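You operate a simulated robot arm through the tools that you are given. There is no shell and no other tool.

The job below is to be done with a simulated robot arm. You get a single attempt, and the scene is never put back.

TASK
Set the grey fixture's stop to LONG, seat the black cleat and tap both lips flat.
Fine: tighten the hand nut; use the black mallet and put it back; the other cleats stay. Set down upright: black mallet.

It is judged by the outcome, as a careful person would: the job done as asked, and still so three seconds after it is handed in. It fails if anything else is knocked over, pushed out of place, dropped, spilled or broken.

THE ROBOT
A 7-joint arm with a three-finger gripper, fixed in place. Base frame: the origin is at the foot of the arm, x ahead of it, y to its left, z up. Readings come in mm, rad, newtons and seconds.
Its first joint turns from -2.897 to 2.897 rad. Payload 2.69 kg.
The TCP is the grasp point between the finger pads, 30 mm short of the fingertips. In the tool frame z runs along the fingers and y along their closing line. Largest opening 128 mm; the body of the gripper starts 117 mm behind the TCP.
Orientation is that of the tool frame in the base frame, as [roll, pitch, yaw] about the fixed x, y, z axes, in that order (R = Rz(yaw) Ry(pitch) Rx(roll)). With the fingers straight down and closing along the base's y, the tool's x points along the base's -x, its y along +y and its z along -z.

THE INTERFACE
- The arm moves only by the tool arm_command. Its argument "steps" is a list of rows, each an object (a shift or turn left out is 0, a gripper value left out holds the last) with "offset": the shift along the tool's x, y, z in m, a list of three; "rotation": the turn, a rotation vector about the tool's x, y, z in rad, a list of three. In form: [{"offset": [tx, ty, tz], "rotation": [rx, ry, rz]}, ...]. A call has 1 to 20 rows; each row shifts and turns the commanded pose from where the row before left it, along the tool's axes as they then stand. "gripper" is the opening, from 0 (shut) to 1 (fully open), set as the call begins (left out, the last holds). Rows are played at 5 a second. More than 50 mm and 0.15 rad between two rows, or a gripper value outside its range, and nothing of the call is played. A pose out of reach is approached as far as the arm can. The call stops where the force on the tool passes 90 N (or 10 N more than at its start, if that is more) or the arm is blocked; 0.2 s more then pass. Each finger halts on what it meets, pressing with about 34 N; the grip force reading is that of the motor and also rises with nothing between the fingers. The clock runs only during rows and for 0.2 s after the last one: add rows that do not move to give the fingers time. It gives the time, the measured TCP pose, the force on the tool (base axes), the opening and the grip force at its end, in the units of the frame above (readings bear some noise), with the torque about the TCP (base axes, N m) and any sound that the robot's microphone picked up, and new pictures: "views" is both (left out), scene, wrist or none.
- Cameras (640 x 400 px; columns grow to the right, rows downward): "scene" is fixed at [401.3, 500.4, 1421.1]; the picture's right is [-0.61, -0.80, 0.00], its down [-0.51, 0.39, -0.77] and it looks along [0.61, -0.47, -0.64] (base axes); focal length 315 px, centre (320, 200). "wrist" rides on the gripper at [58, 54, -131] in the tool frame; the picture's right is [-0.68, 0.74, 0.00], its down [-0.62, -0.57, -0.55] and it looks along [-0.40, -0.37, 0.84] (tool axes); focal length 234 px, centre (320, 200). There is no depth. A picture from a camera that has moved, and an enlarged one, comes with that camera's place and axes in the base frame and with its lens.
- move_column(by): slides the trunk up (or, below 0, down) by that many mm; the arm rides with it, the base frame stays. It gives what a move gives, with no picture.
- zoom(camera, box): a new picture of the part [left, top, right, bottom] of that camera's present view, enlarged. The clock stands still meanwhile.
- sign_off(): hands the job in; it is judged then, once.

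Places have to be worked out from the pictures, the camera data and where the tool is seen. Open the gripper and draw the arm clear of the work before you hand the job in, unless the task says otherwise.

The tools are called after "Request:" as a command line: name --argument value ..., lists and objects as JSON in quotes. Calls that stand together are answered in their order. arm_command: Moves the arm, as the interface text tells. Its arguments: {"type":"object","properties":{"steps":{"type":"array","items":{"type":"object","properties":{"offset":{"type":"array","items":{"type":"number"}},"rotation":{"type":"array","items":{"type":"number"}}}}},"gripper":{"type":"number"},"views":{"type":"string","enum":["both","scene","wrist","none"]}},"required":["steps"]} The other tools are called the same way: move_column (by) slides the trunk up or down; zoom (camera, box) takes an enlarged picture of a part of a camera's view; sign_off () hands the job in.

At the start:

```text
t: 0.0
ee_pos: [602.4, -82.4, 1192.4]
orientation: [-3.141, 0.0, 3.141]
ft_force: [0.1, -0.8, -0.5]
torque: [0.0, -0.02, 0.0]
finger_gap: 128.0
finger_force: 0.0
trunk travel left (down, up): [-150.0, 200.0]
```

scene: 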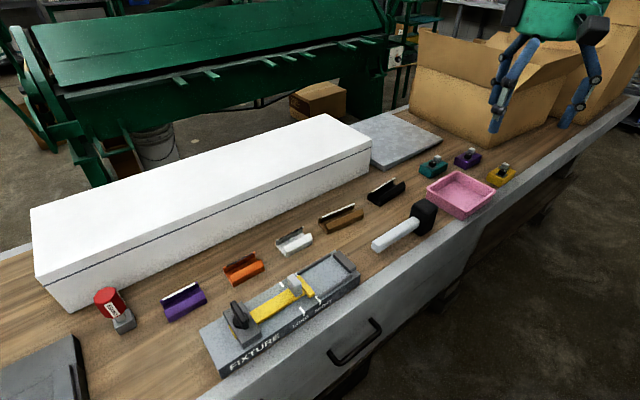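
wrist: 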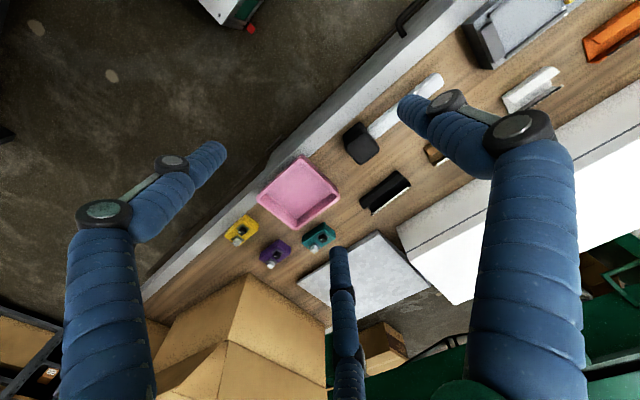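

I start by looking closely at the fixture, the cleats, and the mallet before moving anything.

Request:
zoom --camera "scene" --box '[190, 230, 380, 380]'

Request:
zoom --camera "scene" --box '[300, 140, 540, 270]'

Request:
zoom --camera "scene" --box '[80, 200, 280, 350]'

```text
2.67 times, centred on (285, 305) of scene
camera zoom: at [401.3, 500.4, 1421.1], right [-0.61, -0.8, 0.0], down [-0.51, 0.39, -0.77], along [0.61, -0.47, -0.64], focal length 839 px, centre (413, -80)
```

zoom: 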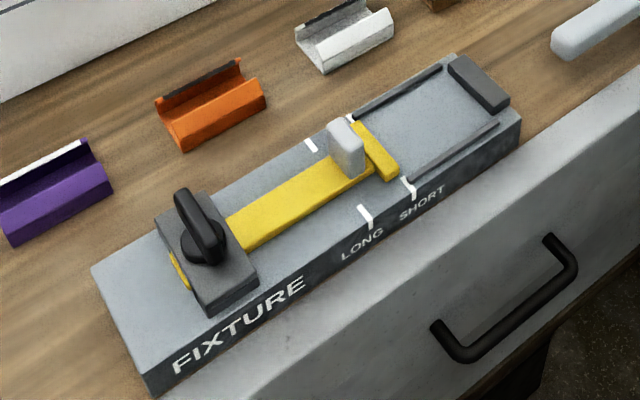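

```text
2.67 times, centred on (420, 205) of scene
camera zoom: at [401.3, 500.4, 1421.1], right [-0.61, -0.8, 0.0], down [-0.51, 0.39, -0.77], along [0.61, -0.47, -0.64], focal length 839 px, centre (53, 187)
```

zoom: 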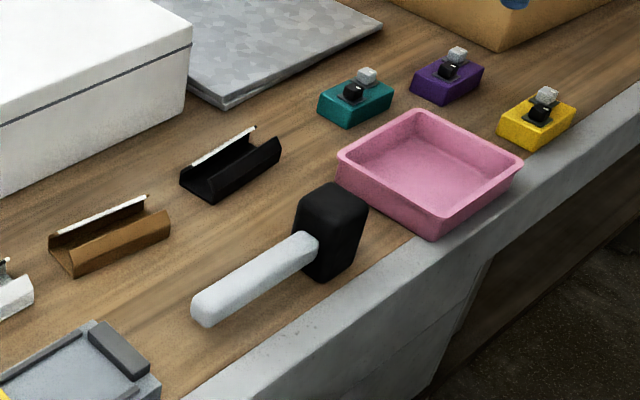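

```text
2.67 times, centred on (180, 275) of scene
camera zoom: at [401.3, 500.4, 1421.1], right [-0.61, -0.8, 0.0], down [-0.51, 0.39, -0.77], along [0.61, -0.47, -0.64], focal length 839 px, centre (693, 0)
```

zoom: 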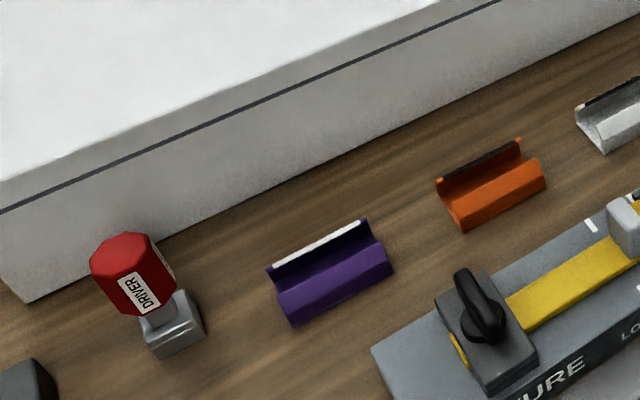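

The two views together put the bench near z≈830 mm. The fixture lies along y at about x=727, y=190–500, and the mallet head is near (711, -72). I'll fly over the fixture at a safe height for a closer look.

Request:
arm_command --steps '[{"offset": [-0.0036, 0.0455, 0.01]}, {"offset": [-0.0036, 0.0455, 0.01]}, {"offset": [-0.0036, 0.0455, 0.01]}, {"offset": [-0.0036, 0.0455, 0.01]}, {"offset": [-0.0036, 0.0455, 0.01]}, {"offset": [-0.0036, 0.0455, 0.01]}, {"offset": [-0.0036, 0.0455, 0.01]}, {"offset": [-0.0036, 0.0455, 0.01]}, {"offset": [-0.0036, 0.0455, 0.01]}, {"offset": [-0.0036, 0.0455, 0.01]}, {"offset": [-0.0036, 0.0455, 0.01]}, {"offset": [0, 0, 0]}]' --gripper 1

```text
t: 2.6
ee_pos: [640.9, 419.6, 1080.8]
orientation: [-3.141, 0.0, -3.14]
ft_force: [0.6, 0.5, 0.1]
torque: [-0.1, 0.01, 0.01]
finger_gap: 128.2
finger_force: 0.0
trunk travel left (down, up): [-150.0, 200.0]
camera wrist: at [581.7, 473.3, 1210.6], right [0.68, 0.74, 0.0], down [0.62, -0.56, 0.55], along [0.4, -0.37, -0.84], focal length 234 px, centre (320, 200)
```

scene: 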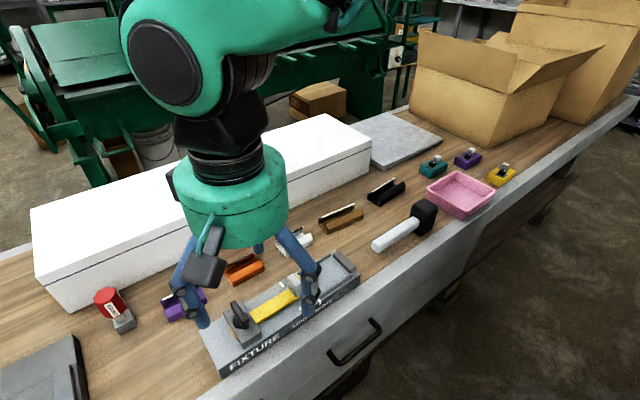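
wrist: 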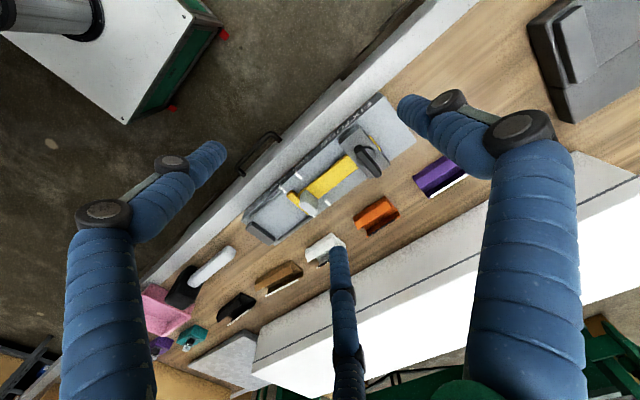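

I can see the fixture, but parts of it are hidden by the fingers. I'll zoom into the fixture in the wrist view, and into the hand in the scene view to understand its shape.

Request:
zoom --camera "wrist" --box '[220, 80, 460, 260]'

Request:
zoom --camera "scene" --box '[140, 180, 380, 370]'

Request:
zoom --camera "wrist" --box '[130, 220, 320, 380]'

```text
2.22 times, centred on (340, 170) of wrist
camera zoom: at [581.7, 473.3, 1210.6], right [0.68, 0.74, 0.0], down [0.62, -0.56, 0.55], along [0.4, -0.37, -0.84], focal length 520 px, centre (276, 267)
```

zoom: 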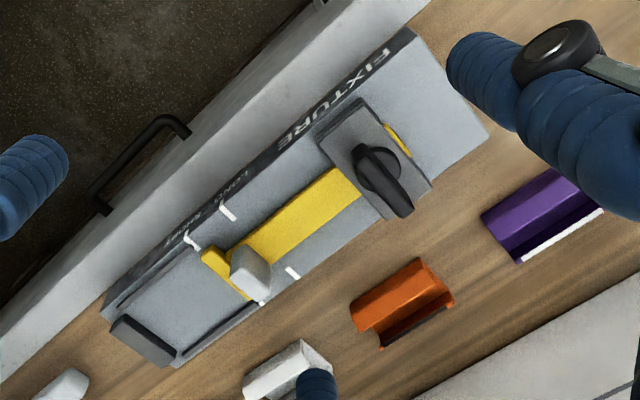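

```text
2.11 times, centred on (260, 275) of scene
camera zoom: at [401.3, 500.4, 1421.1], right [-0.61, -0.8, 0.0], down [-0.51, 0.39, -0.77], along [0.61, -0.47, -0.64], focal length 662 px, centre (446, 42)
```

zoom: 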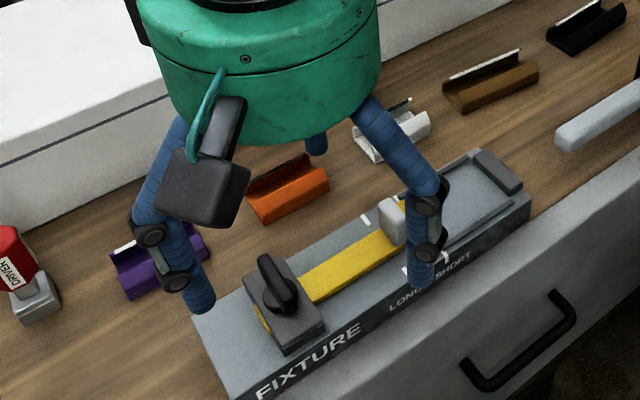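

```text
2.50 times, centred on (225, 300) of wrist
camera zoom: at [581.7, 473.3, 1210.6], right [0.68, 0.74, 0.0], down [0.62, -0.56, 0.55], along [0.4, -0.37, -0.84], focal length 585 px, centre (558, -50)
```

zoom: 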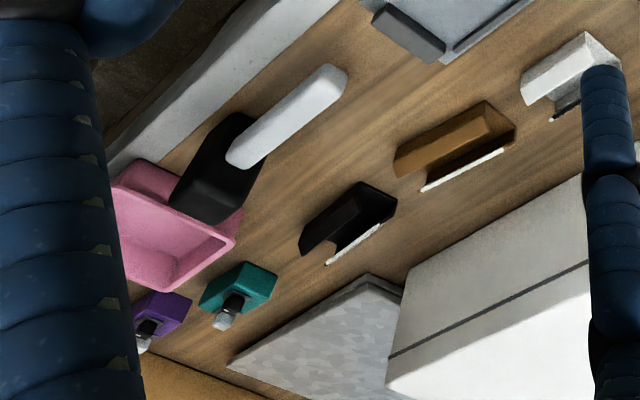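

The yellow stop's crossbar is at the SHORT marks, and LONG is about 30 mm toward +y. The fixture top looks to be near z≈862. I'll drop closer for a sharper view of the slider, nut and nest.

Request:
arm_command --steps '[{"offset": [-0.0113, -0.0093, 0.04]}, {"offset": [-0.0113, -0.0093, 0.04]}, {"offset": [-0.0113, -0.0093, 0.04]}, {"offset": [0, 0, 0]}, {"offset": [0, 0, 0]}]' --gripper 1

```text
t: 3.8
ee_pos: [675.1, 390.6, 963.0]
orientation: [-3.141, 0.0, -3.141]
ft_force: [0.3, -0.2, -0.4]
torque: [0.0, 0.02, 0.03]
finger_gap: 128.1
finger_force: 0.0
trunk travel left (down, up): [-150.0, 200.0]
camera wrist: at [616.1, 444.8, 1093.4], right [0.68, 0.74, 0.0], down [0.62, -0.57, 0.55], along [0.4, -0.37, -0.84], focal length 234 px, centre (320, 200)
```

scene: 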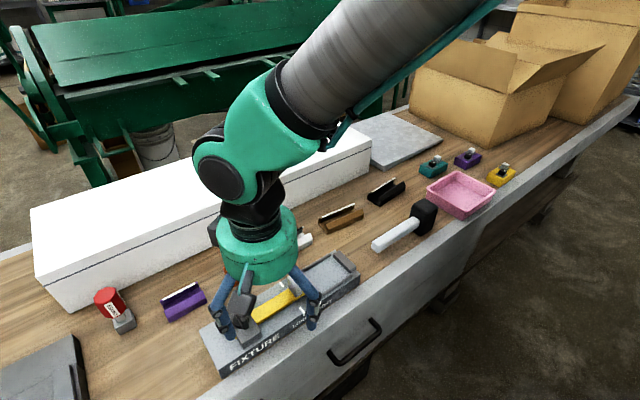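
wrist: 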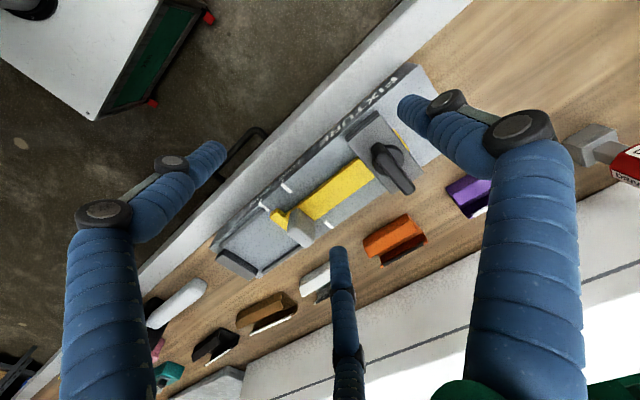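

The view is closer now; I'll zoom in on the fixture for detail.

Request:
zoom --camera "wrist" --box '[200, 150, 360, 280]'

Request:
zoom --camera "wrist" --box '[320, 60, 460, 200]'

```text
3.08 times, centred on (280, 215) of wrist
camera zoom: at [616.1, 444.8, 1093.4], right [0.68, 0.74, 0.0], down [0.62, -0.57, 0.55], along [0.4, -0.37, -0.84], focal length 720 px, centre (443, 154)
```

zoom: 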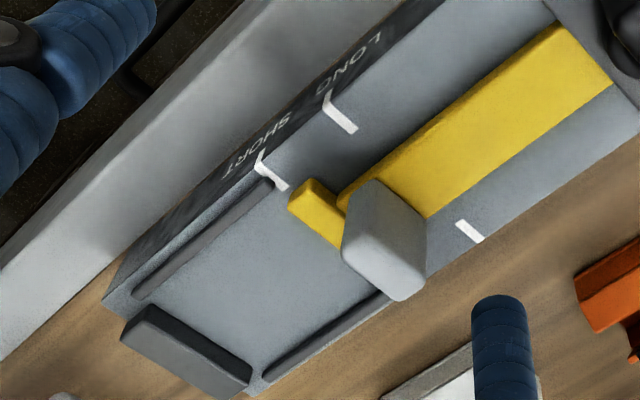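

```text
2.86 times, centred on (390, 130) of wrist
camera zoom: at [616.1, 444.8, 1093.4], right [0.68, 0.74, 0.0], down [0.62, -0.57, 0.55], along [0.4, -0.37, -0.84], focal length 669 px, centre (120, 400)
```

zoom: 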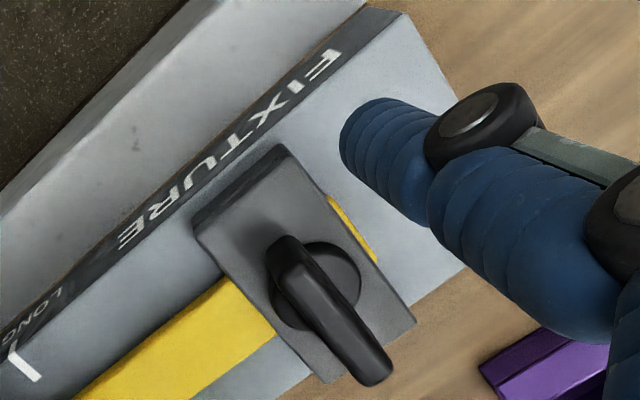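

From two views the LONG marks are at y≈325.7, the SHORT marks at y≈287, and the fixture top at z≈863 with its long side along y. Next I'll look at the black cleat from close above.

Request:
arm_command --steps '[{"offset": [0, 0, -0.04]}, {"offset": [-0.0143, -0.0467, 0]}, {"offset": [-0.0143, -0.0467, 0]}, {"offset": [-0.0143, -0.0467, 0]}, {"offset": [-0.0143, -0.0467, 0]}, {"offset": [-0.0143, -0.0467, 0]}, {"offset": [-0.0143, -0.0467, 0]}, {"offset": [-0.0143, -0.0467, 0]}, {"offset": [-0.0143, -0.0467, 0]}, {"offset": [-0.0143, -0.0467, 0]}, {"offset": [-0.0143, -0.0467, 0]}, {"offset": [0, 0, 0.035]}, {"offset": [0, 0, 0.035]}, {"offset": [0, 0, 0]}]' --gripper 1

Request:
zoom --camera "wrist" --box '[240, 140, 400, 240]'

Request:
zoom --camera "scene" --box '[310, 240, 370, 300]'

```text
t: 6.8
ee_pos: [820.0, -75.9, 933.1]
orientation: [3.141, 0.0, -3.141]
ft_force: [-0.1, 0.0, -0.5]
torque: [-0.04, 0.06, 0.01]
finger_gap: 128.0
finger_force: 0.1
trunk travel left (down, up): [-150.0, 200.0]
camera wrist: at [760.4, -22.0, 1062.8], right [0.68, 0.74, 0.0], down [0.62, -0.56, 0.55], along [0.4, -0.37, -0.84], focal length 234 px, centre (320, 200)
```

scene: 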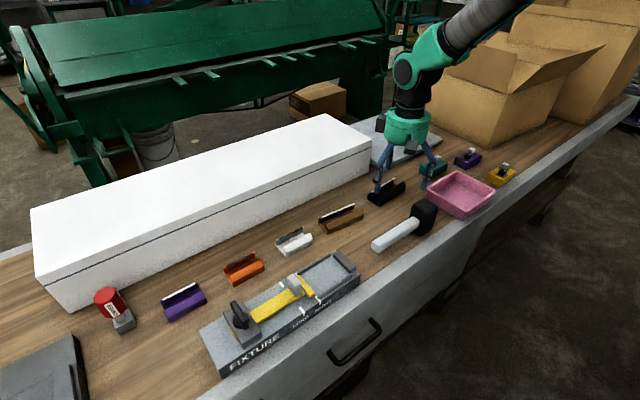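
wrist: 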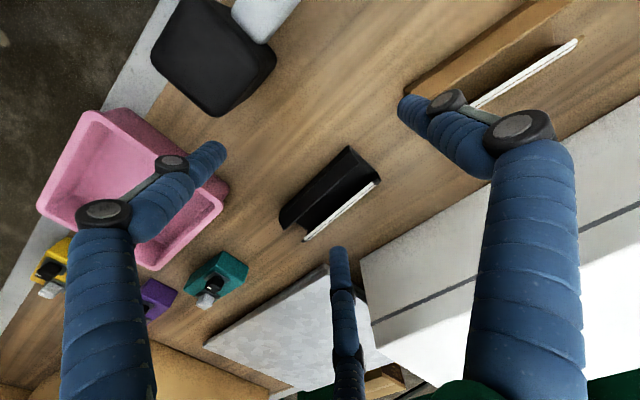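

```text
4.00 times, centred on (320, 190) of wrist
camera zoom: at [760.4, -22.0, 1062.8], right [0.68, 0.74, 0.0], down [0.62, -0.56, 0.55], along [0.4, -0.37, -0.84], focal length 937 px, centre (320, 240)
```

zoom: 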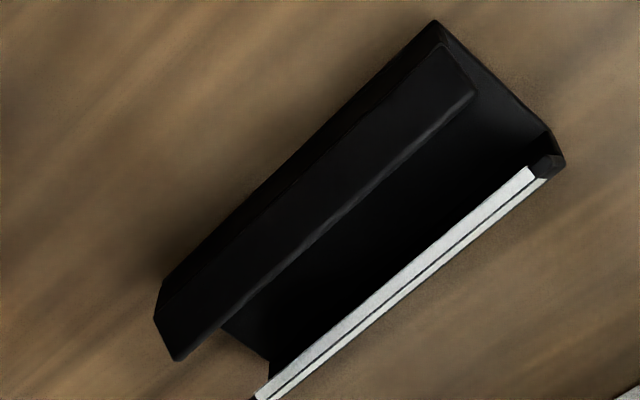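

```text
6.67 times, centred on (340, 270) of scene
camera zoom: at [401.3, 500.4, 1421.1], right [-0.61, -0.8, 0.0], down [-0.51, 0.39, -0.77], along [0.61, -0.47, -0.64], focal length 2098 px, centre (187, -267)
```

zoom: 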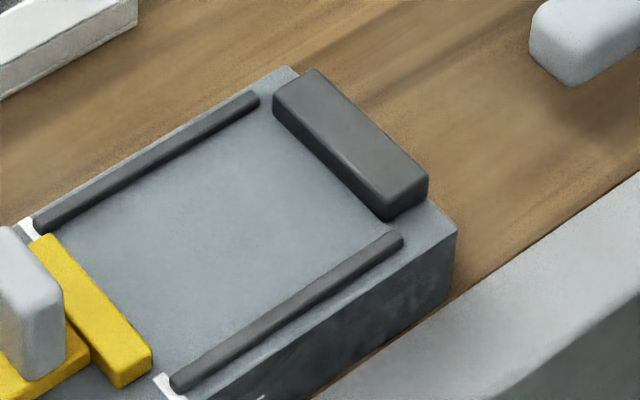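

The black cleat is about 107 mm long and 50 mm wide, with lip tops near z≈850. I'll zoom in on cleat end profiles to understand the lips, and on the mallet.

Request:
zoom --camera "scene" --box '[215, 245, 275, 290]'

Request:
zoom --camera "scene" --box '[355, 165, 420, 215]'

Request:
zoom --camera "scene" --box '[360, 190, 450, 260]'

Request:
zoom --camera "scene" --box '[215, 285, 275, 355]'

```text
8.89 times, centred on (245, 268) of scene
camera zoom: at [401.3, 500.4, 1421.1], right [-0.61, -0.8, 0.0], down [-0.51, 0.39, -0.77], along [0.61, -0.47, -0.64], focal length 2797 px, centre (987, -400)
```

zoom: 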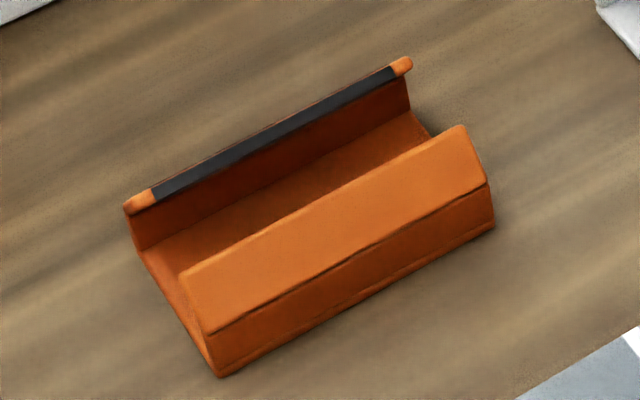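

```text
8.00 times, centred on (388, 190) of scene
camera zoom: at [401.3, 500.4, 1421.1], right [-0.61, -0.8, 0.0], down [-0.51, 0.39, -0.77], along [0.61, -0.47, -0.64], focal length 2518 px, centre (-220, 280)
```

zoom: 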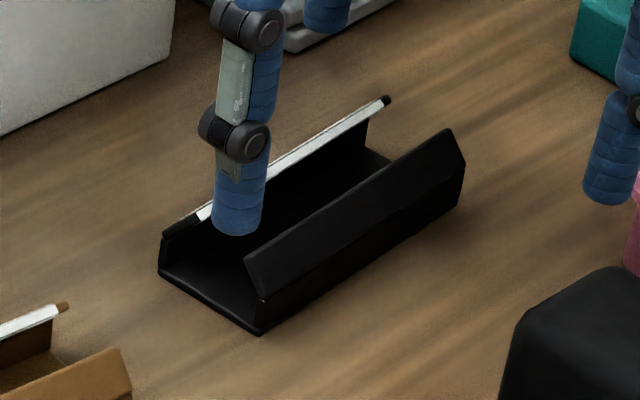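

```text
5.71 times, centred on (405, 225) of scene
camera zoom: at [401.3, 500.4, 1421.1], right [-0.61, -0.8, 0.0], down [-0.51, 0.39, -0.77], along [0.61, -0.47, -0.64], focal length 1798 px, centre (-166, 57)
```

zoom: 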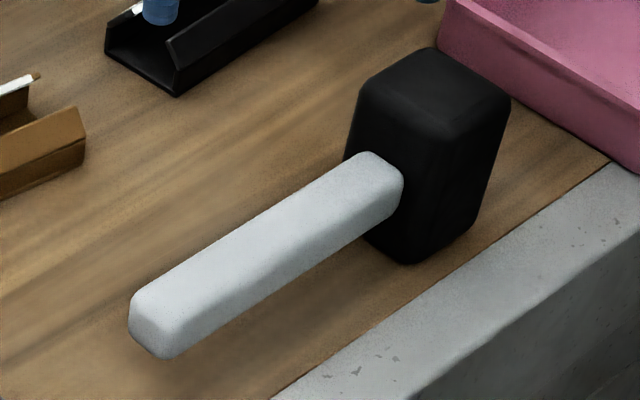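

```text
5.71 times, centred on (245, 320) of scene
camera zoom: at [401.3, 500.4, 1421.1], right [-0.61, -0.8, 0.0], down [-0.51, 0.39, -0.77], along [0.61, -0.47, -0.64], focal length 1798 px, centre (749, -486)
```

zoom: 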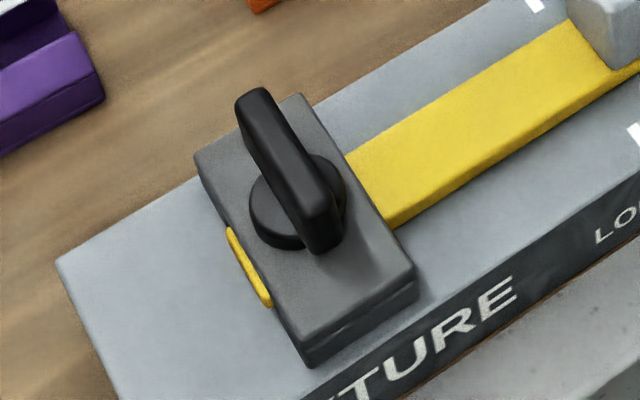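

Each cleat is a thin base with two walls and inward-leaning lips, and the mallet stands on its head with the handle horizontal toward +y. Next I'll zoom in on the stop's grey handle and the mallet to get their sizes.

Request:
zoom --camera "scene" --box '[270, 260, 320, 310]'

Request:
zoom --camera "wrist" --box '[130, 0, 310, 120]'

Request:
zoom --camera "wrist" --box '[270, 130, 390, 250]'

```text
8.00 times, centred on (295, 285) of scene
camera zoom: at [401.3, 500.4, 1421.1], right [-0.61, -0.8, 0.0], down [-0.51, 0.39, -0.77], along [0.61, -0.47, -0.64], focal length 2518 px, centre (520, -480)
```

zoom: 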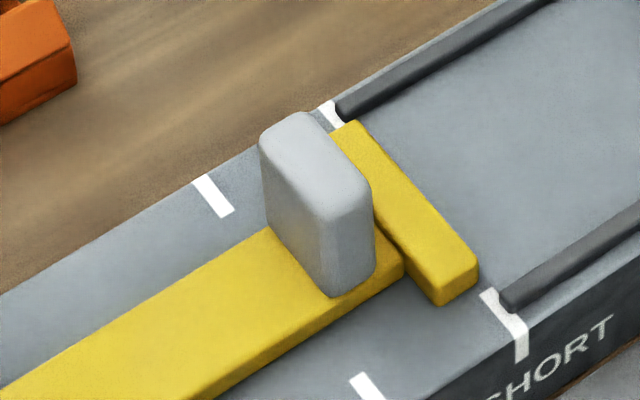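

```text
3.33 times, centred on (220, 60) of wrist
camera zoom: at [760.4, -22.0, 1062.8], right [0.68, 0.74, 0.0], down [0.62, -0.56, 0.55], along [0.4, -0.37, -0.84], focal length 781 px, centre (653, 667)
```

zoom: 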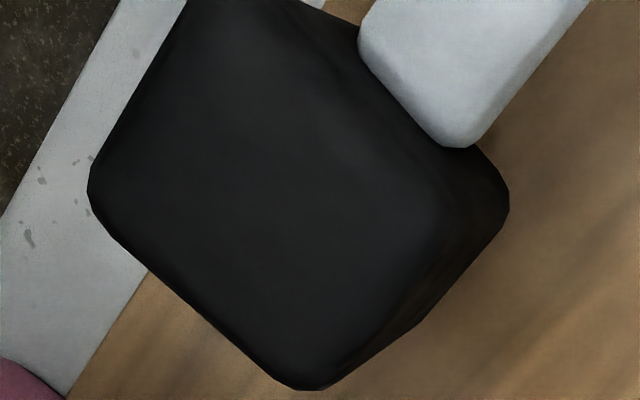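

```text
3.33 times, centred on (330, 190) of wrist
camera zoom: at [760.4, -22.0, 1062.8], right [0.68, 0.74, 0.0], down [0.62, -0.56, 0.55], along [0.4, -0.37, -0.84], focal length 781 px, centre (287, 233)
```

zoom: 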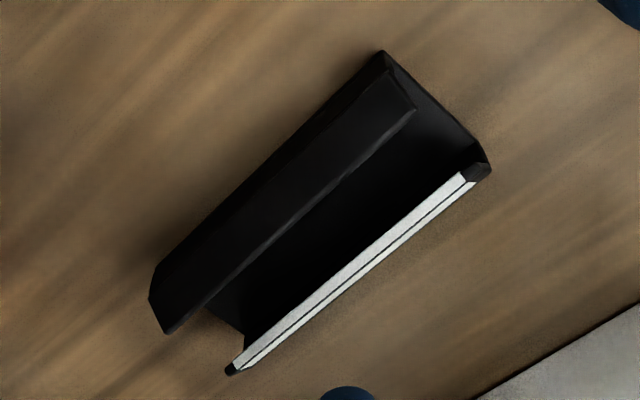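

Measurements so far:
- **Grey stop handle:** about 28×12 mm, centred near (727, 315), top z≈905.
- **Stop travel, SHORT to LONG:** about +40 mm in y.
- **Black cleat:** about 118 mm long, so it suits LONG.
- **Mallet head:** about 46×53×70 mm.

I'll move above the stop handle with the fingers partly closed to check alignment.

Request:
arm_command --steps '[{"offset": [0, 0, -0.045]}, {"offset": [0, 0, -0.035]}, {"offset": [0.0103, 0.0434, 0]}, {"offset": [0.0103, 0.0434, 0]}, {"offset": [0.0103, 0.0434, 0]}, {"offset": [0.0103, 0.0434, 0]}, {"offset": [0.0103, 0.0434, 0]}, {"offset": [0.0103, 0.0434, 0]}, {"offset": [0.0103, 0.0434, 0]}, {"offset": [0.0103, 0.0434, 0]}, {"offset": [0.0103, 0.0434, 0]}, {"offset": [0, 0, 0.033]}, {"offset": [0, 0, 0.03]}, {"offset": [0, 0, 0]}, {"offset": [0, 0, 0]}]' --gripper 0.45

Request:
zoom --camera "scene" --box '[240, 220, 360, 320]'

Request:
zoom --camera "wrist" --box '[220, 110, 420, 260]'

```text
t: 10.0
ee_pos: [726.1, 315.0, 951.8]
orientation: [-3.141, -0.002, -3.14]
ft_force: [-0.9, 0.3, 0.2]
torque: [-0.03, 0.0, -0.01]
finger_gap: 57.8
finger_force: 0.1
trunk travel left (down, up): [-150.0, 200.0]
camera wrist: at [666.7, 368.5, 1080.8], right [0.68, 0.74, 0.0], down [0.62, -0.57, 0.55], along [0.4, -0.37, -0.84], focal length 234 px, centre (320, 200)
```

scene: 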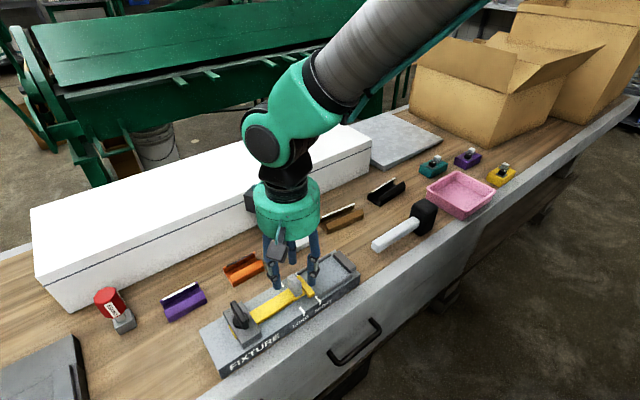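
wrist: 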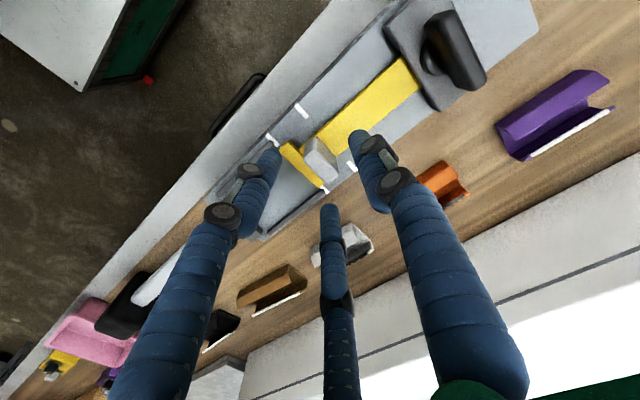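

```text
4.00 times, centred on (300, 270) of scene
camera zoom: at [401.3, 500.4, 1421.1], right [-0.61, -0.8, 0.0], down [-0.51, 0.39, -0.77], along [0.61, -0.47, -0.64], focal length 1259 px, centre (400, -80)
```

zoom: 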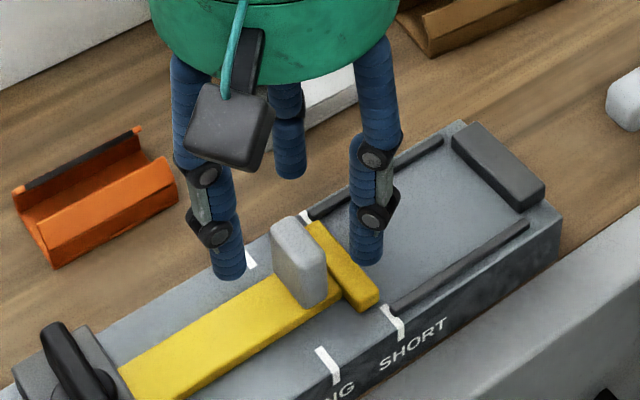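

```text
2.67 times, centred on (320, 185) of wrist
camera zoom: at [666.7, 368.5, 1080.8], right [0.68, 0.74, 0.0], down [0.62, -0.57, 0.55], along [0.4, -0.37, -0.84], focal length 624 px, centre (320, 240)
```

zoom: 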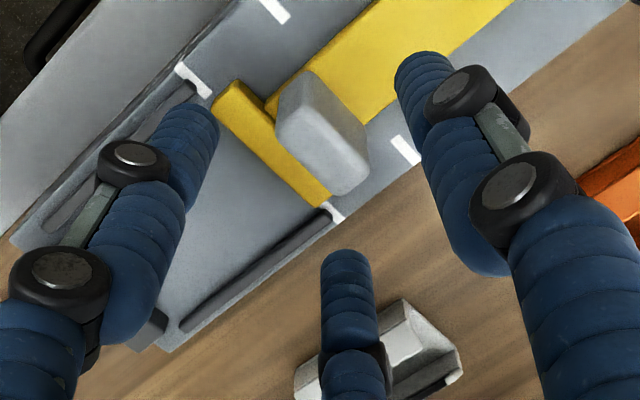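

The block is centred between the fingers and the path down is clear. I'll lower until the fingertips are at z≈880, below the handle top and above the crossbar, and then close gently.

Request:
arm_command --steps '[{"offset": [0, 0, 0.02]}, {"offset": [0, 0, 0.02]}, {"offset": [0, 0, 0]}]' --gripper 0.45 --views "none"

Request:
zoom --camera "scene" --box '[250, 230, 340, 310]'

```text
t: 10.8
ee_pos: [726.8, 313.2, 909.6]
orientation: [-3.141, 0.0, -3.141]
ft_force: [0.7, 0.0, -0.7]
torque: [-0.02, 0.01, 0.01]
finger_gap: 57.5
finger_force: 0.1
trunk travel left (down, up): [-150.0, 200.0]
```

```text
5.00 times, centred on (295, 270) of scene
camera zoom: at [401.3, 500.4, 1421.1], right [-0.61, -0.8, 0.0], down [-0.51, 0.39, -0.77], along [0.61, -0.47, -0.64], focal length 1574 px, centre (445, -150)
```

zoom: 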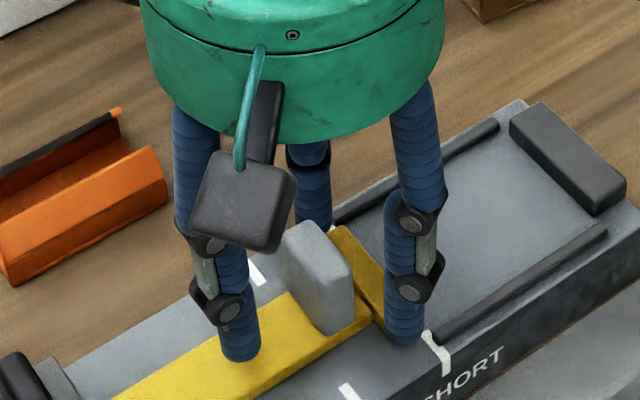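

No contact, and everything is clear. I'll close the fingers on the stop's handle.

Request:
arm_command --steps '[{"offset": [0, 0, 0]}, {"offset": [0, 0, 0]}, {"offset": [0, 0, 0]}, {"offset": [0, 0, 0]}]' --gripper 0 --views "both"

Request:
zoom --camera "scene" --box '[250, 230, 340, 310]'

```text
t: 11.8
ee_pos: [726.8, 314.1, 910.8]
orientation: [-3.141, -0.001, -3.141]
ft_force: [1.5, -0.4, -0.2]
torque: [0.24, -0.09, -1.0]
finger_gap: 24.8
finger_force: 44.9
trunk travel left (down, up): [-150.0, 200.0]
camera wrist: at [667.3, 368.0, 1040.1], right [0.68, 0.74, 0.0], down [0.62, -0.57, 0.55], along [0.4, -0.37, -0.84], focal length 234 px, centre (320, 200)
```

scene: 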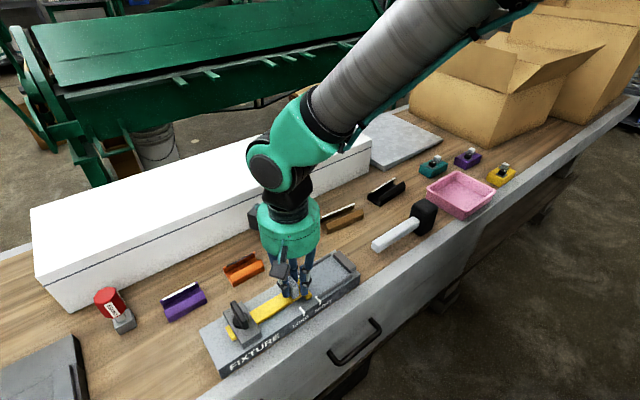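
wrist: 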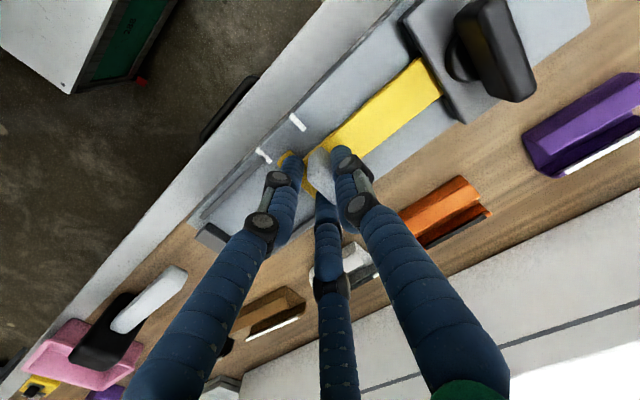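

```text
5.00 times, centred on (295, 270) of scene
camera zoom: at [401.3, 500.4, 1421.1], right [-0.61, -0.8, 0.0], down [-0.51, 0.39, -0.77], along [0.61, -0.47, -0.64], focal length 1574 px, centre (445, -150)
```

zoom: 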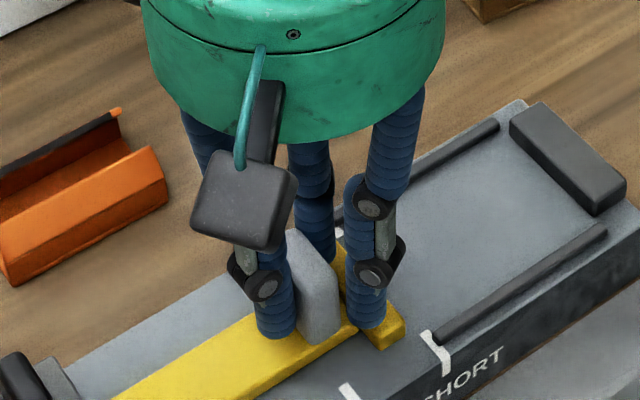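

The gap stopped at 24.8 mm with a twist torque of about -1 N·m, which doesn't match the 12 mm handle thickness. I'll look closely at what the fingers are touching before moving anything.

Request:
zoom --camera "scene" --box '[275, 265, 325, 305]'

Request:
zoom --camera "wrist" --box '[260, 130, 380, 230]'

```text
10.00 times, centred on (300, 285) of scene
camera zoom: at [401.3, 500.4, 1421.1], right [-0.61, -0.8, 0.0], down [-0.51, 0.39, -0.77], along [0.61, -0.47, -0.64], focal length 3147 px, centre (520, -650)
```

zoom: 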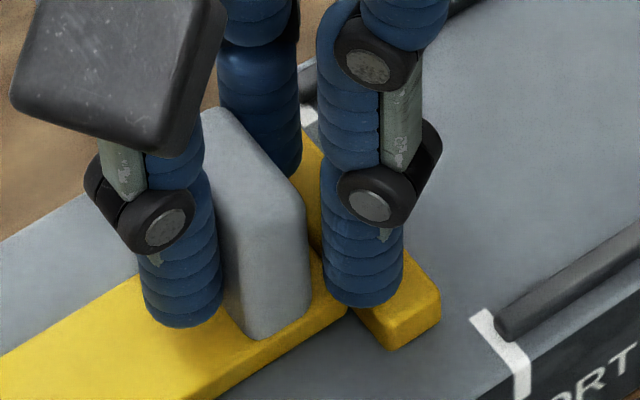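

```text
4.00 times, centred on (320, 180) of wrist
camera zoom: at [667.3, 368.0, 1040.1], right [0.68, 0.74, 0.0], down [0.62, -0.57, 0.55], along [0.4, -0.37, -0.84], focal length 937 px, centre (320, 280)
```

zoom: 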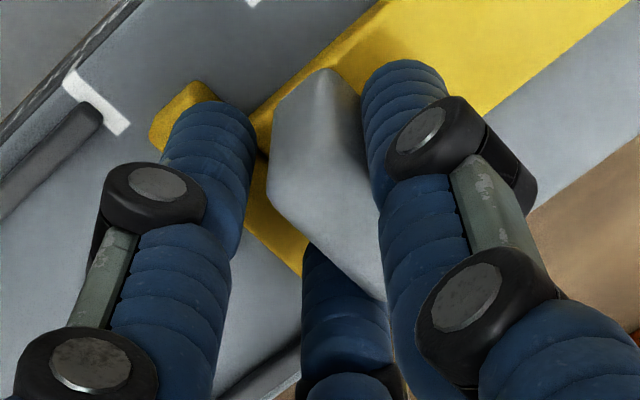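

The readings fit a hand with one finger at +y and two at ±120°. For a bar of width w the gap works out to about 2(w+6.9)/1.5, which is 25 mm for the 12 mm handle. The stop has already slid about 6 mm with almost no force, so the nut is loose. I'll drag it a little further toward LONG and watch.

Request:
arm_command --steps '[{"offset": [0, 0.005, 0]}, {"offset": [0, 0.005, 0]}, {"offset": [0, 0, 0]}]' --gripper 0 --views "none"

Request:
zoom --camera "scene" --box '[265, 255, 335, 311]'

```text
t: 12.6
ee_pos: [726.7, 324.7, 910.3]
orientation: [-3.141, 0.0, 3.141]
ft_force: [7.7, -0.4, -4.9]
torque: [0.21, -0.21, -1.04]
finger_gap: 25.0
finger_force: 45.7
trunk travel left (down, up): [-150.0, 200.0]
```

```text
7.14 times, centred on (300, 283) of scene
camera zoom: at [401.3, 500.4, 1421.1], right [-0.61, -0.8, 0.0], down [-0.51, 0.39, -0.77], along [0.61, -0.47, -0.64], focal length 2248 px, centre (463, -393)
```

zoom: 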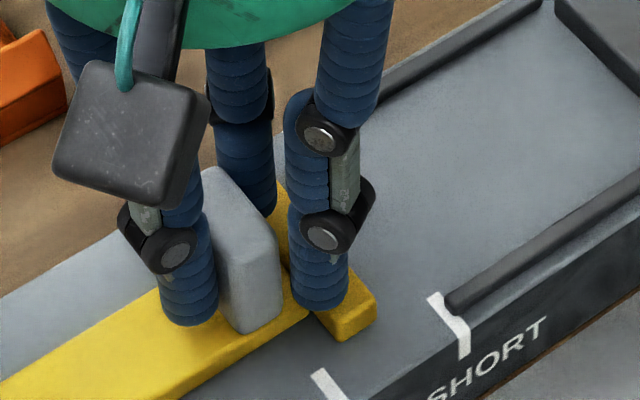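

The stop follows the hand at low force. I'll move another 20 mm and re-check against the LONG mark.

Request:
arm_command --steps '[{"offset": [0, 0.007, 0]}, {"offset": [0, 0.007, 0]}, {"offset": [0, 0.006, 0]}, {"offset": [0, 0, 0]}]' --gripper 0 --views "none"

Request:
zoom --camera "scene" --box '[255, 255, 325, 311]'

Request:
zoom --camera "wrist" --box '[220, 110, 400, 230]'

```text
t: 13.6
ee_pos: [725.7, 345.0, 910.6]
orientation: [-3.141, 0.0, -3.14]
ft_force: [5.1, 0.2, -4.2]
torque: [0.21, -0.08, -1.05]
finger_gap: 24.9
finger_force: 45.2
trunk travel left (down, up): [-150.0, 200.0]
```

```text
7.14 times, centred on (290, 283) of scene
camera zoom: at [401.3, 500.4, 1421.1], right [-0.61, -0.8, 0.0], down [-0.51, 0.39, -0.77], along [0.61, -0.47, -0.64], focal length 2248 px, centre (534, -393)
```

zoom: 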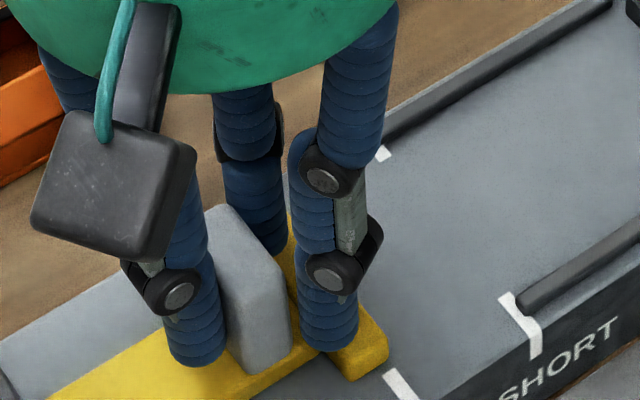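

```text
3.33 times, centred on (310, 170) of wrist
camera zoom: at [667.3, 398.7, 1040.1], right [0.68, 0.74, 0.0], down [0.62, -0.56, 0.55], along [0.4, -0.37, -0.84], focal length 781 px, centre (353, 300)
```

zoom: 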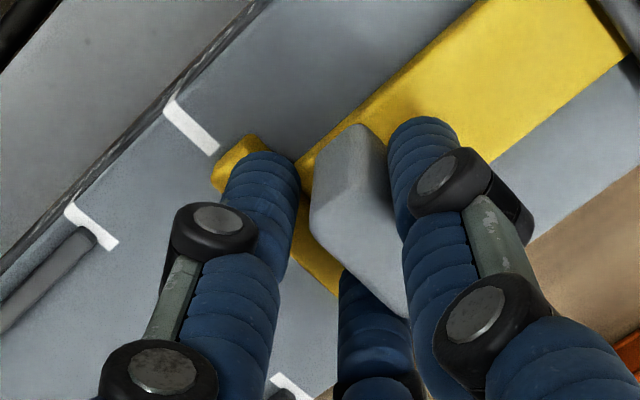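

The crossbar's nest-side face is at y≈323.5–324.4 and the LONG mark's centre is at about 325.5. At SHORT it sat about 1 mm past the mark centre, so I'll nudge +2.7 mm.

Request:
arm_command --steps '[{"offset": [0, 0.0027, 0]}, {"offset": [0, 0, 0]}]' --gripper 0 --views "none"

Request:
zoom --camera "scene" --box '[270, 275, 320, 315]'

Request:
zoom --camera "wrist" --box '[220, 110, 310, 170]'

```text
t: 14.2
ee_pos: [727.3, 347.0, 910.8]
orientation: [-3.14, 0.0, -3.141]
ft_force: [4.3, -1.5, -4.4]
torque: [0.16, -0.14, -1.06]
finger_gap: 25.3
finger_force: 45.6
trunk travel left (down, up): [-150.0, 200.0]
```

```text
10.00 times, centred on (295, 295) of scene
camera zoom: at [401.3, 500.4, 1421.1], right [-0.61, -0.8, 0.0], down [-0.51, 0.39, -0.77], along [0.61, -0.47, -0.64], focal length 3147 px, centre (570, -750)
```

zoom: 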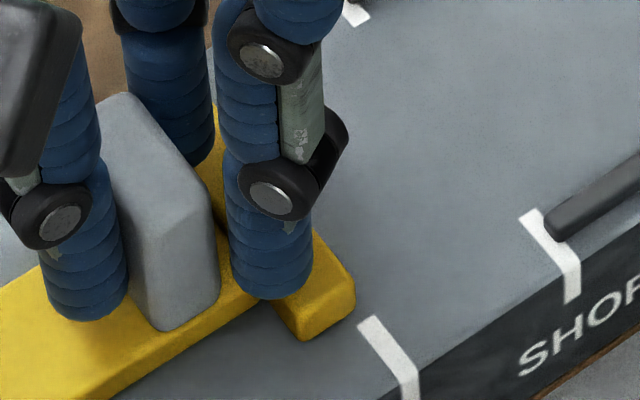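

```text
6.67 times, centred on (265, 140) of wrist
camera zoom: at [667.4, 401.3, 1040.1], right [0.68, 0.74, 0.0], down [0.62, -0.57, 0.55], along [0.4, -0.37, -0.84], focal length 1561 px, centre (687, 600)
```

zoom: 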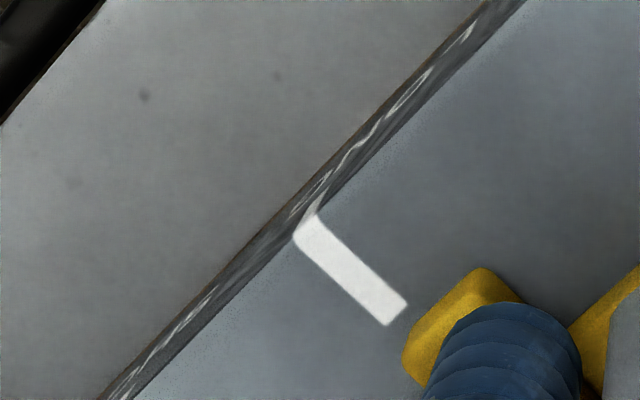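

The stop is at LONG, with the same +1 mm offset from the mark as it had at SHORT. I'll release gently, rise, and look at the nut.

Request:
arm_command --steps '[{"offset": [0, 0, 0]}, {"offset": [0, 0, 0]}, {"offset": [0, 0, -0.02]}, {"offset": [0, 0, -0.03]}, {"offset": [0, 0, -0.03]}, {"offset": [0.01, 0.02, 0]}, {"offset": [0, 0, 0]}]' --gripper 0.4 --views "both"

Request:
zoom --camera "scene" --box '[265, 270, 325, 315]'

Request:
zoom --camera "wrist" --box '[350, 0, 550, 130]'

```text
t: 15.8
ee_pos: [715.8, 367.2, 991.5]
orientation: [3.142, 0.001, -3.14]
ft_force: [-0.3, 0.0, -0.4]
torque: [-0.02, 0.01, -0.04]
finger_gap: 50.9
finger_force: 0.0
trunk travel left (down, up): [-150.0, 200.0]
camera wrist: at [656.1, 420.6, 1121.6], right [0.68, 0.74, 0.0], down [0.62, -0.56, 0.55], along [0.4, -0.37, -0.84], focal length 234 px, centre (320, 200)
```

scene: 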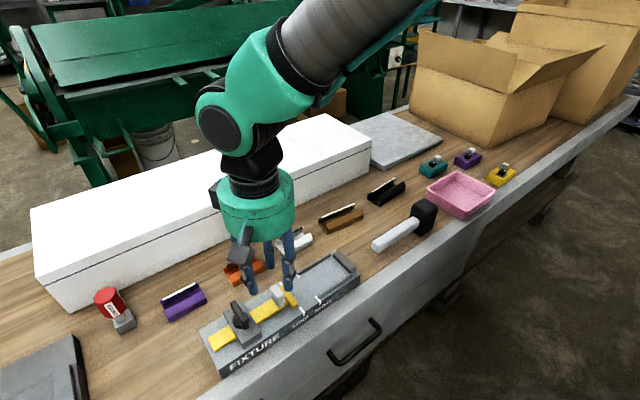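
wrist: 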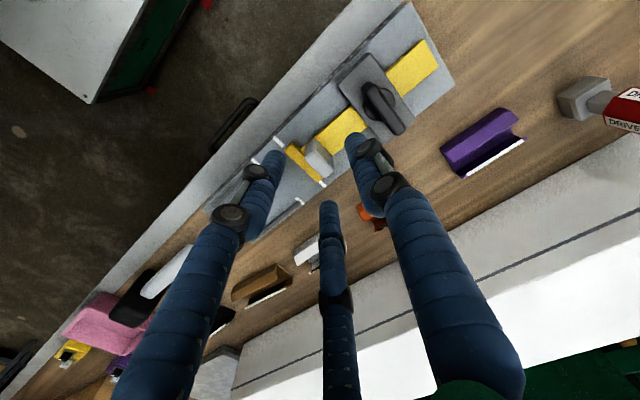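

```text
8.89 times, centred on (295, 292) of scene
camera zoom: at [401.3, 500.4, 1421.1], right [-0.61, -0.8, 0.0], down [-0.51, 0.39, -0.77], along [0.61, -0.47, -0.64], focal length 2797 px, centre (542, -622)
```

zoom: 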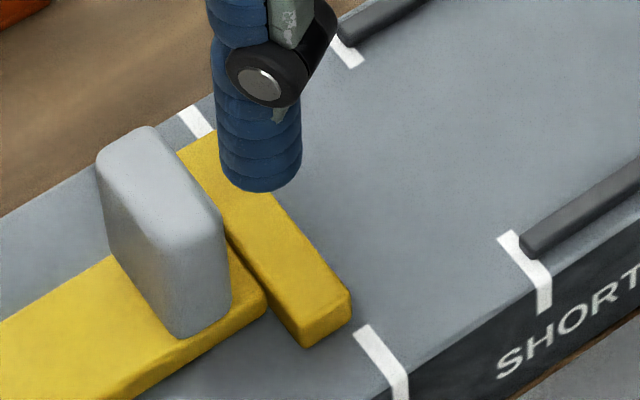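

```text
3.08 times, centred on (450, 65) of wrist
camera zoom: at [656.1, 420.6, 1121.6], right [0.68, 0.74, 0.0], down [0.62, -0.56, 0.55], along [0.4, -0.37, -0.84], focal length 720 px, centre (-80, 615)
```

zoom: 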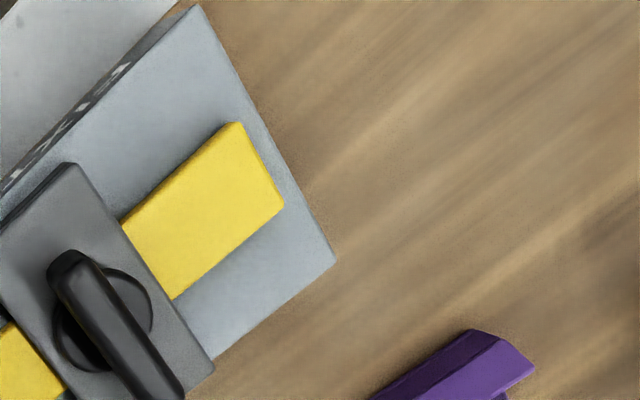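

The stop sits cleanly at the LONG mark and stayed put on release. I'll move above the hand nut to check its position and angle.

Request:
arm_command --steps '[{"offset": [-0.0045, 0.033, 0]}, {"offset": [-0.0045, 0.033, 0]}, {"offset": [0, 0, 0]}, {"offset": [0, 0, 0]}]' --gripper 0.5 --views "both"

Request:
zoom --camera "wrist" --box '[240, 110, 400, 230]'

Request:
zoom --camera "scene" --box '[200, 280, 290, 360]'

```text
t: 16.8
ee_pos: [724.3, 432.9, 990.2]
orientation: [-3.142, 0.0, -3.141]
ft_force: [-0.2, -0.2, 0.3]
torque: [0.02, 0.01, -0.01]
finger_gap: 63.8
finger_force: 0.0
trunk travel left (down, up): [-150.0, 200.0]
camera wrist: at [665.0, 486.3, 1120.2], right [0.68, 0.74, 0.0], down [0.62, -0.57, 0.55], along [0.4, -0.37, -0.84], focal length 234 px, centre (320, 200)
```

scene: 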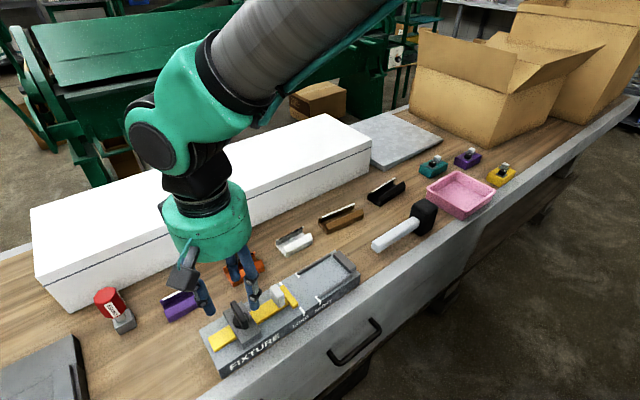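
wrist: 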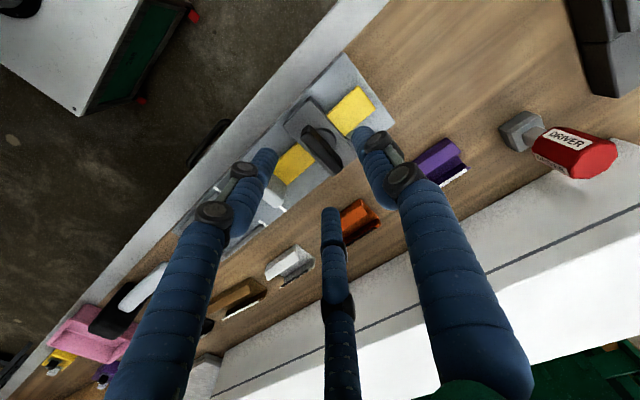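

```text
3.33 times, centred on (320, 170) of wrist
camera zoom: at [665.0, 486.3, 1120.2], right [0.68, 0.74, 0.0], down [0.62, -0.57, 0.55], along [0.4, -0.37, -0.84], focal length 781 px, centre (320, 300)
```

zoom: 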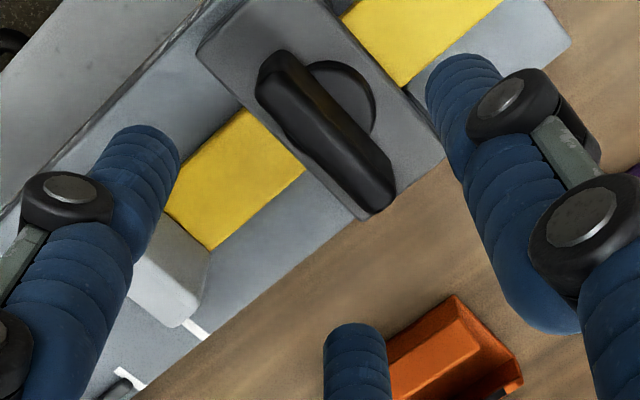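

```text
5.00 times, centred on (245, 320) of scene
camera zoom: at [401.3, 500.4, 1421.1], right [-0.61, -0.8, 0.0], down [-0.51, 0.39, -0.77], along [0.61, -0.47, -0.64], focal length 1574 px, centre (695, -400)
```

zoom: 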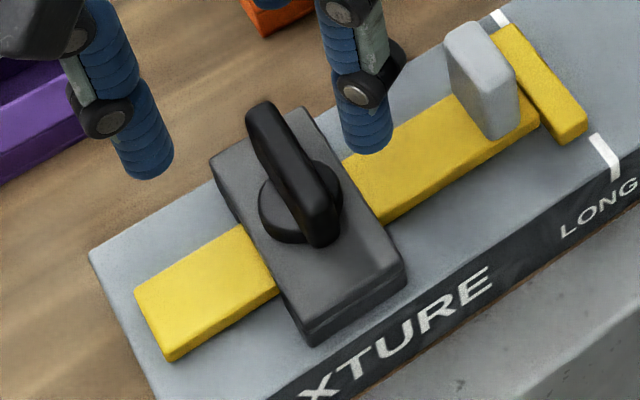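

The wing is about 46 mm long, lies roughly along x, and is centred at about (724, 433.5) with its top at z≈920. With this hand a 12 mm bar sits +6.6 mm in tool y, so I'll lower with TCP y≈427 and the tips about z≈906, then close.

Request:
arm_command --steps '[{"offset": [0, -0.006, 0.02]}, {"offset": [0, 0, 0.02]}, {"offset": [0, 0, 0.0145]}, {"offset": [0, 0, 0]}]' --gripper 0.5 --views "none"

Request:
zoom --camera "scene" --box '[200, 270, 290, 350]'

Request:
zoom --camera "wrist" --box '[240, 110, 400, 230]'

```text
t: 17.8
ee_pos: [724.5, 426.5, 937.0]
orientation: [-3.141, 0.0, 3.14]
ft_force: [0.2, 0.8, -0.3]
torque: [0.01, -0.02, 0.0]
finger_gap: 64.2
finger_force: 0.0
trunk travel left (down, up): [-150.0, 200.0]
```

```text
5.00 times, centred on (245, 310) of scene
camera zoom: at [401.3, 500.4, 1421.1], right [-0.61, -0.8, 0.0], down [-0.51, 0.39, -0.77], along [0.61, -0.47, -0.64], focal length 1574 px, centre (695, -350)
```

zoom: 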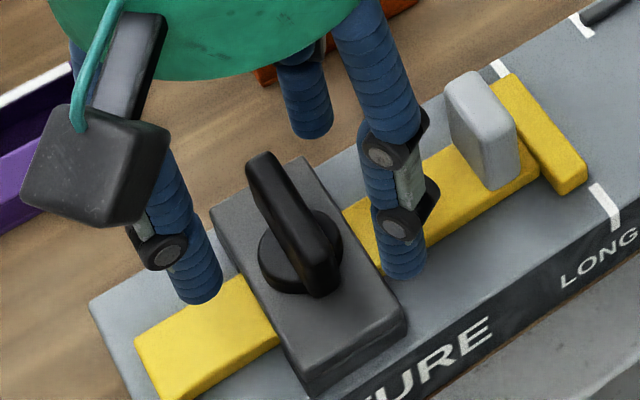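

```text
3.33 times, centred on (320, 170) of wrist
camera zoom: at [665.3, 480.4, 1066.6], right [0.68, 0.74, 0.0], down [0.62, -0.56, 0.55], along [0.4, -0.37, -0.84], focal length 781 px, centre (320, 300)
```

zoom: 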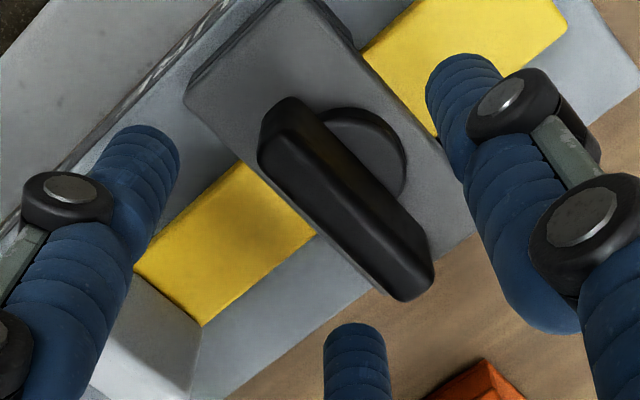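

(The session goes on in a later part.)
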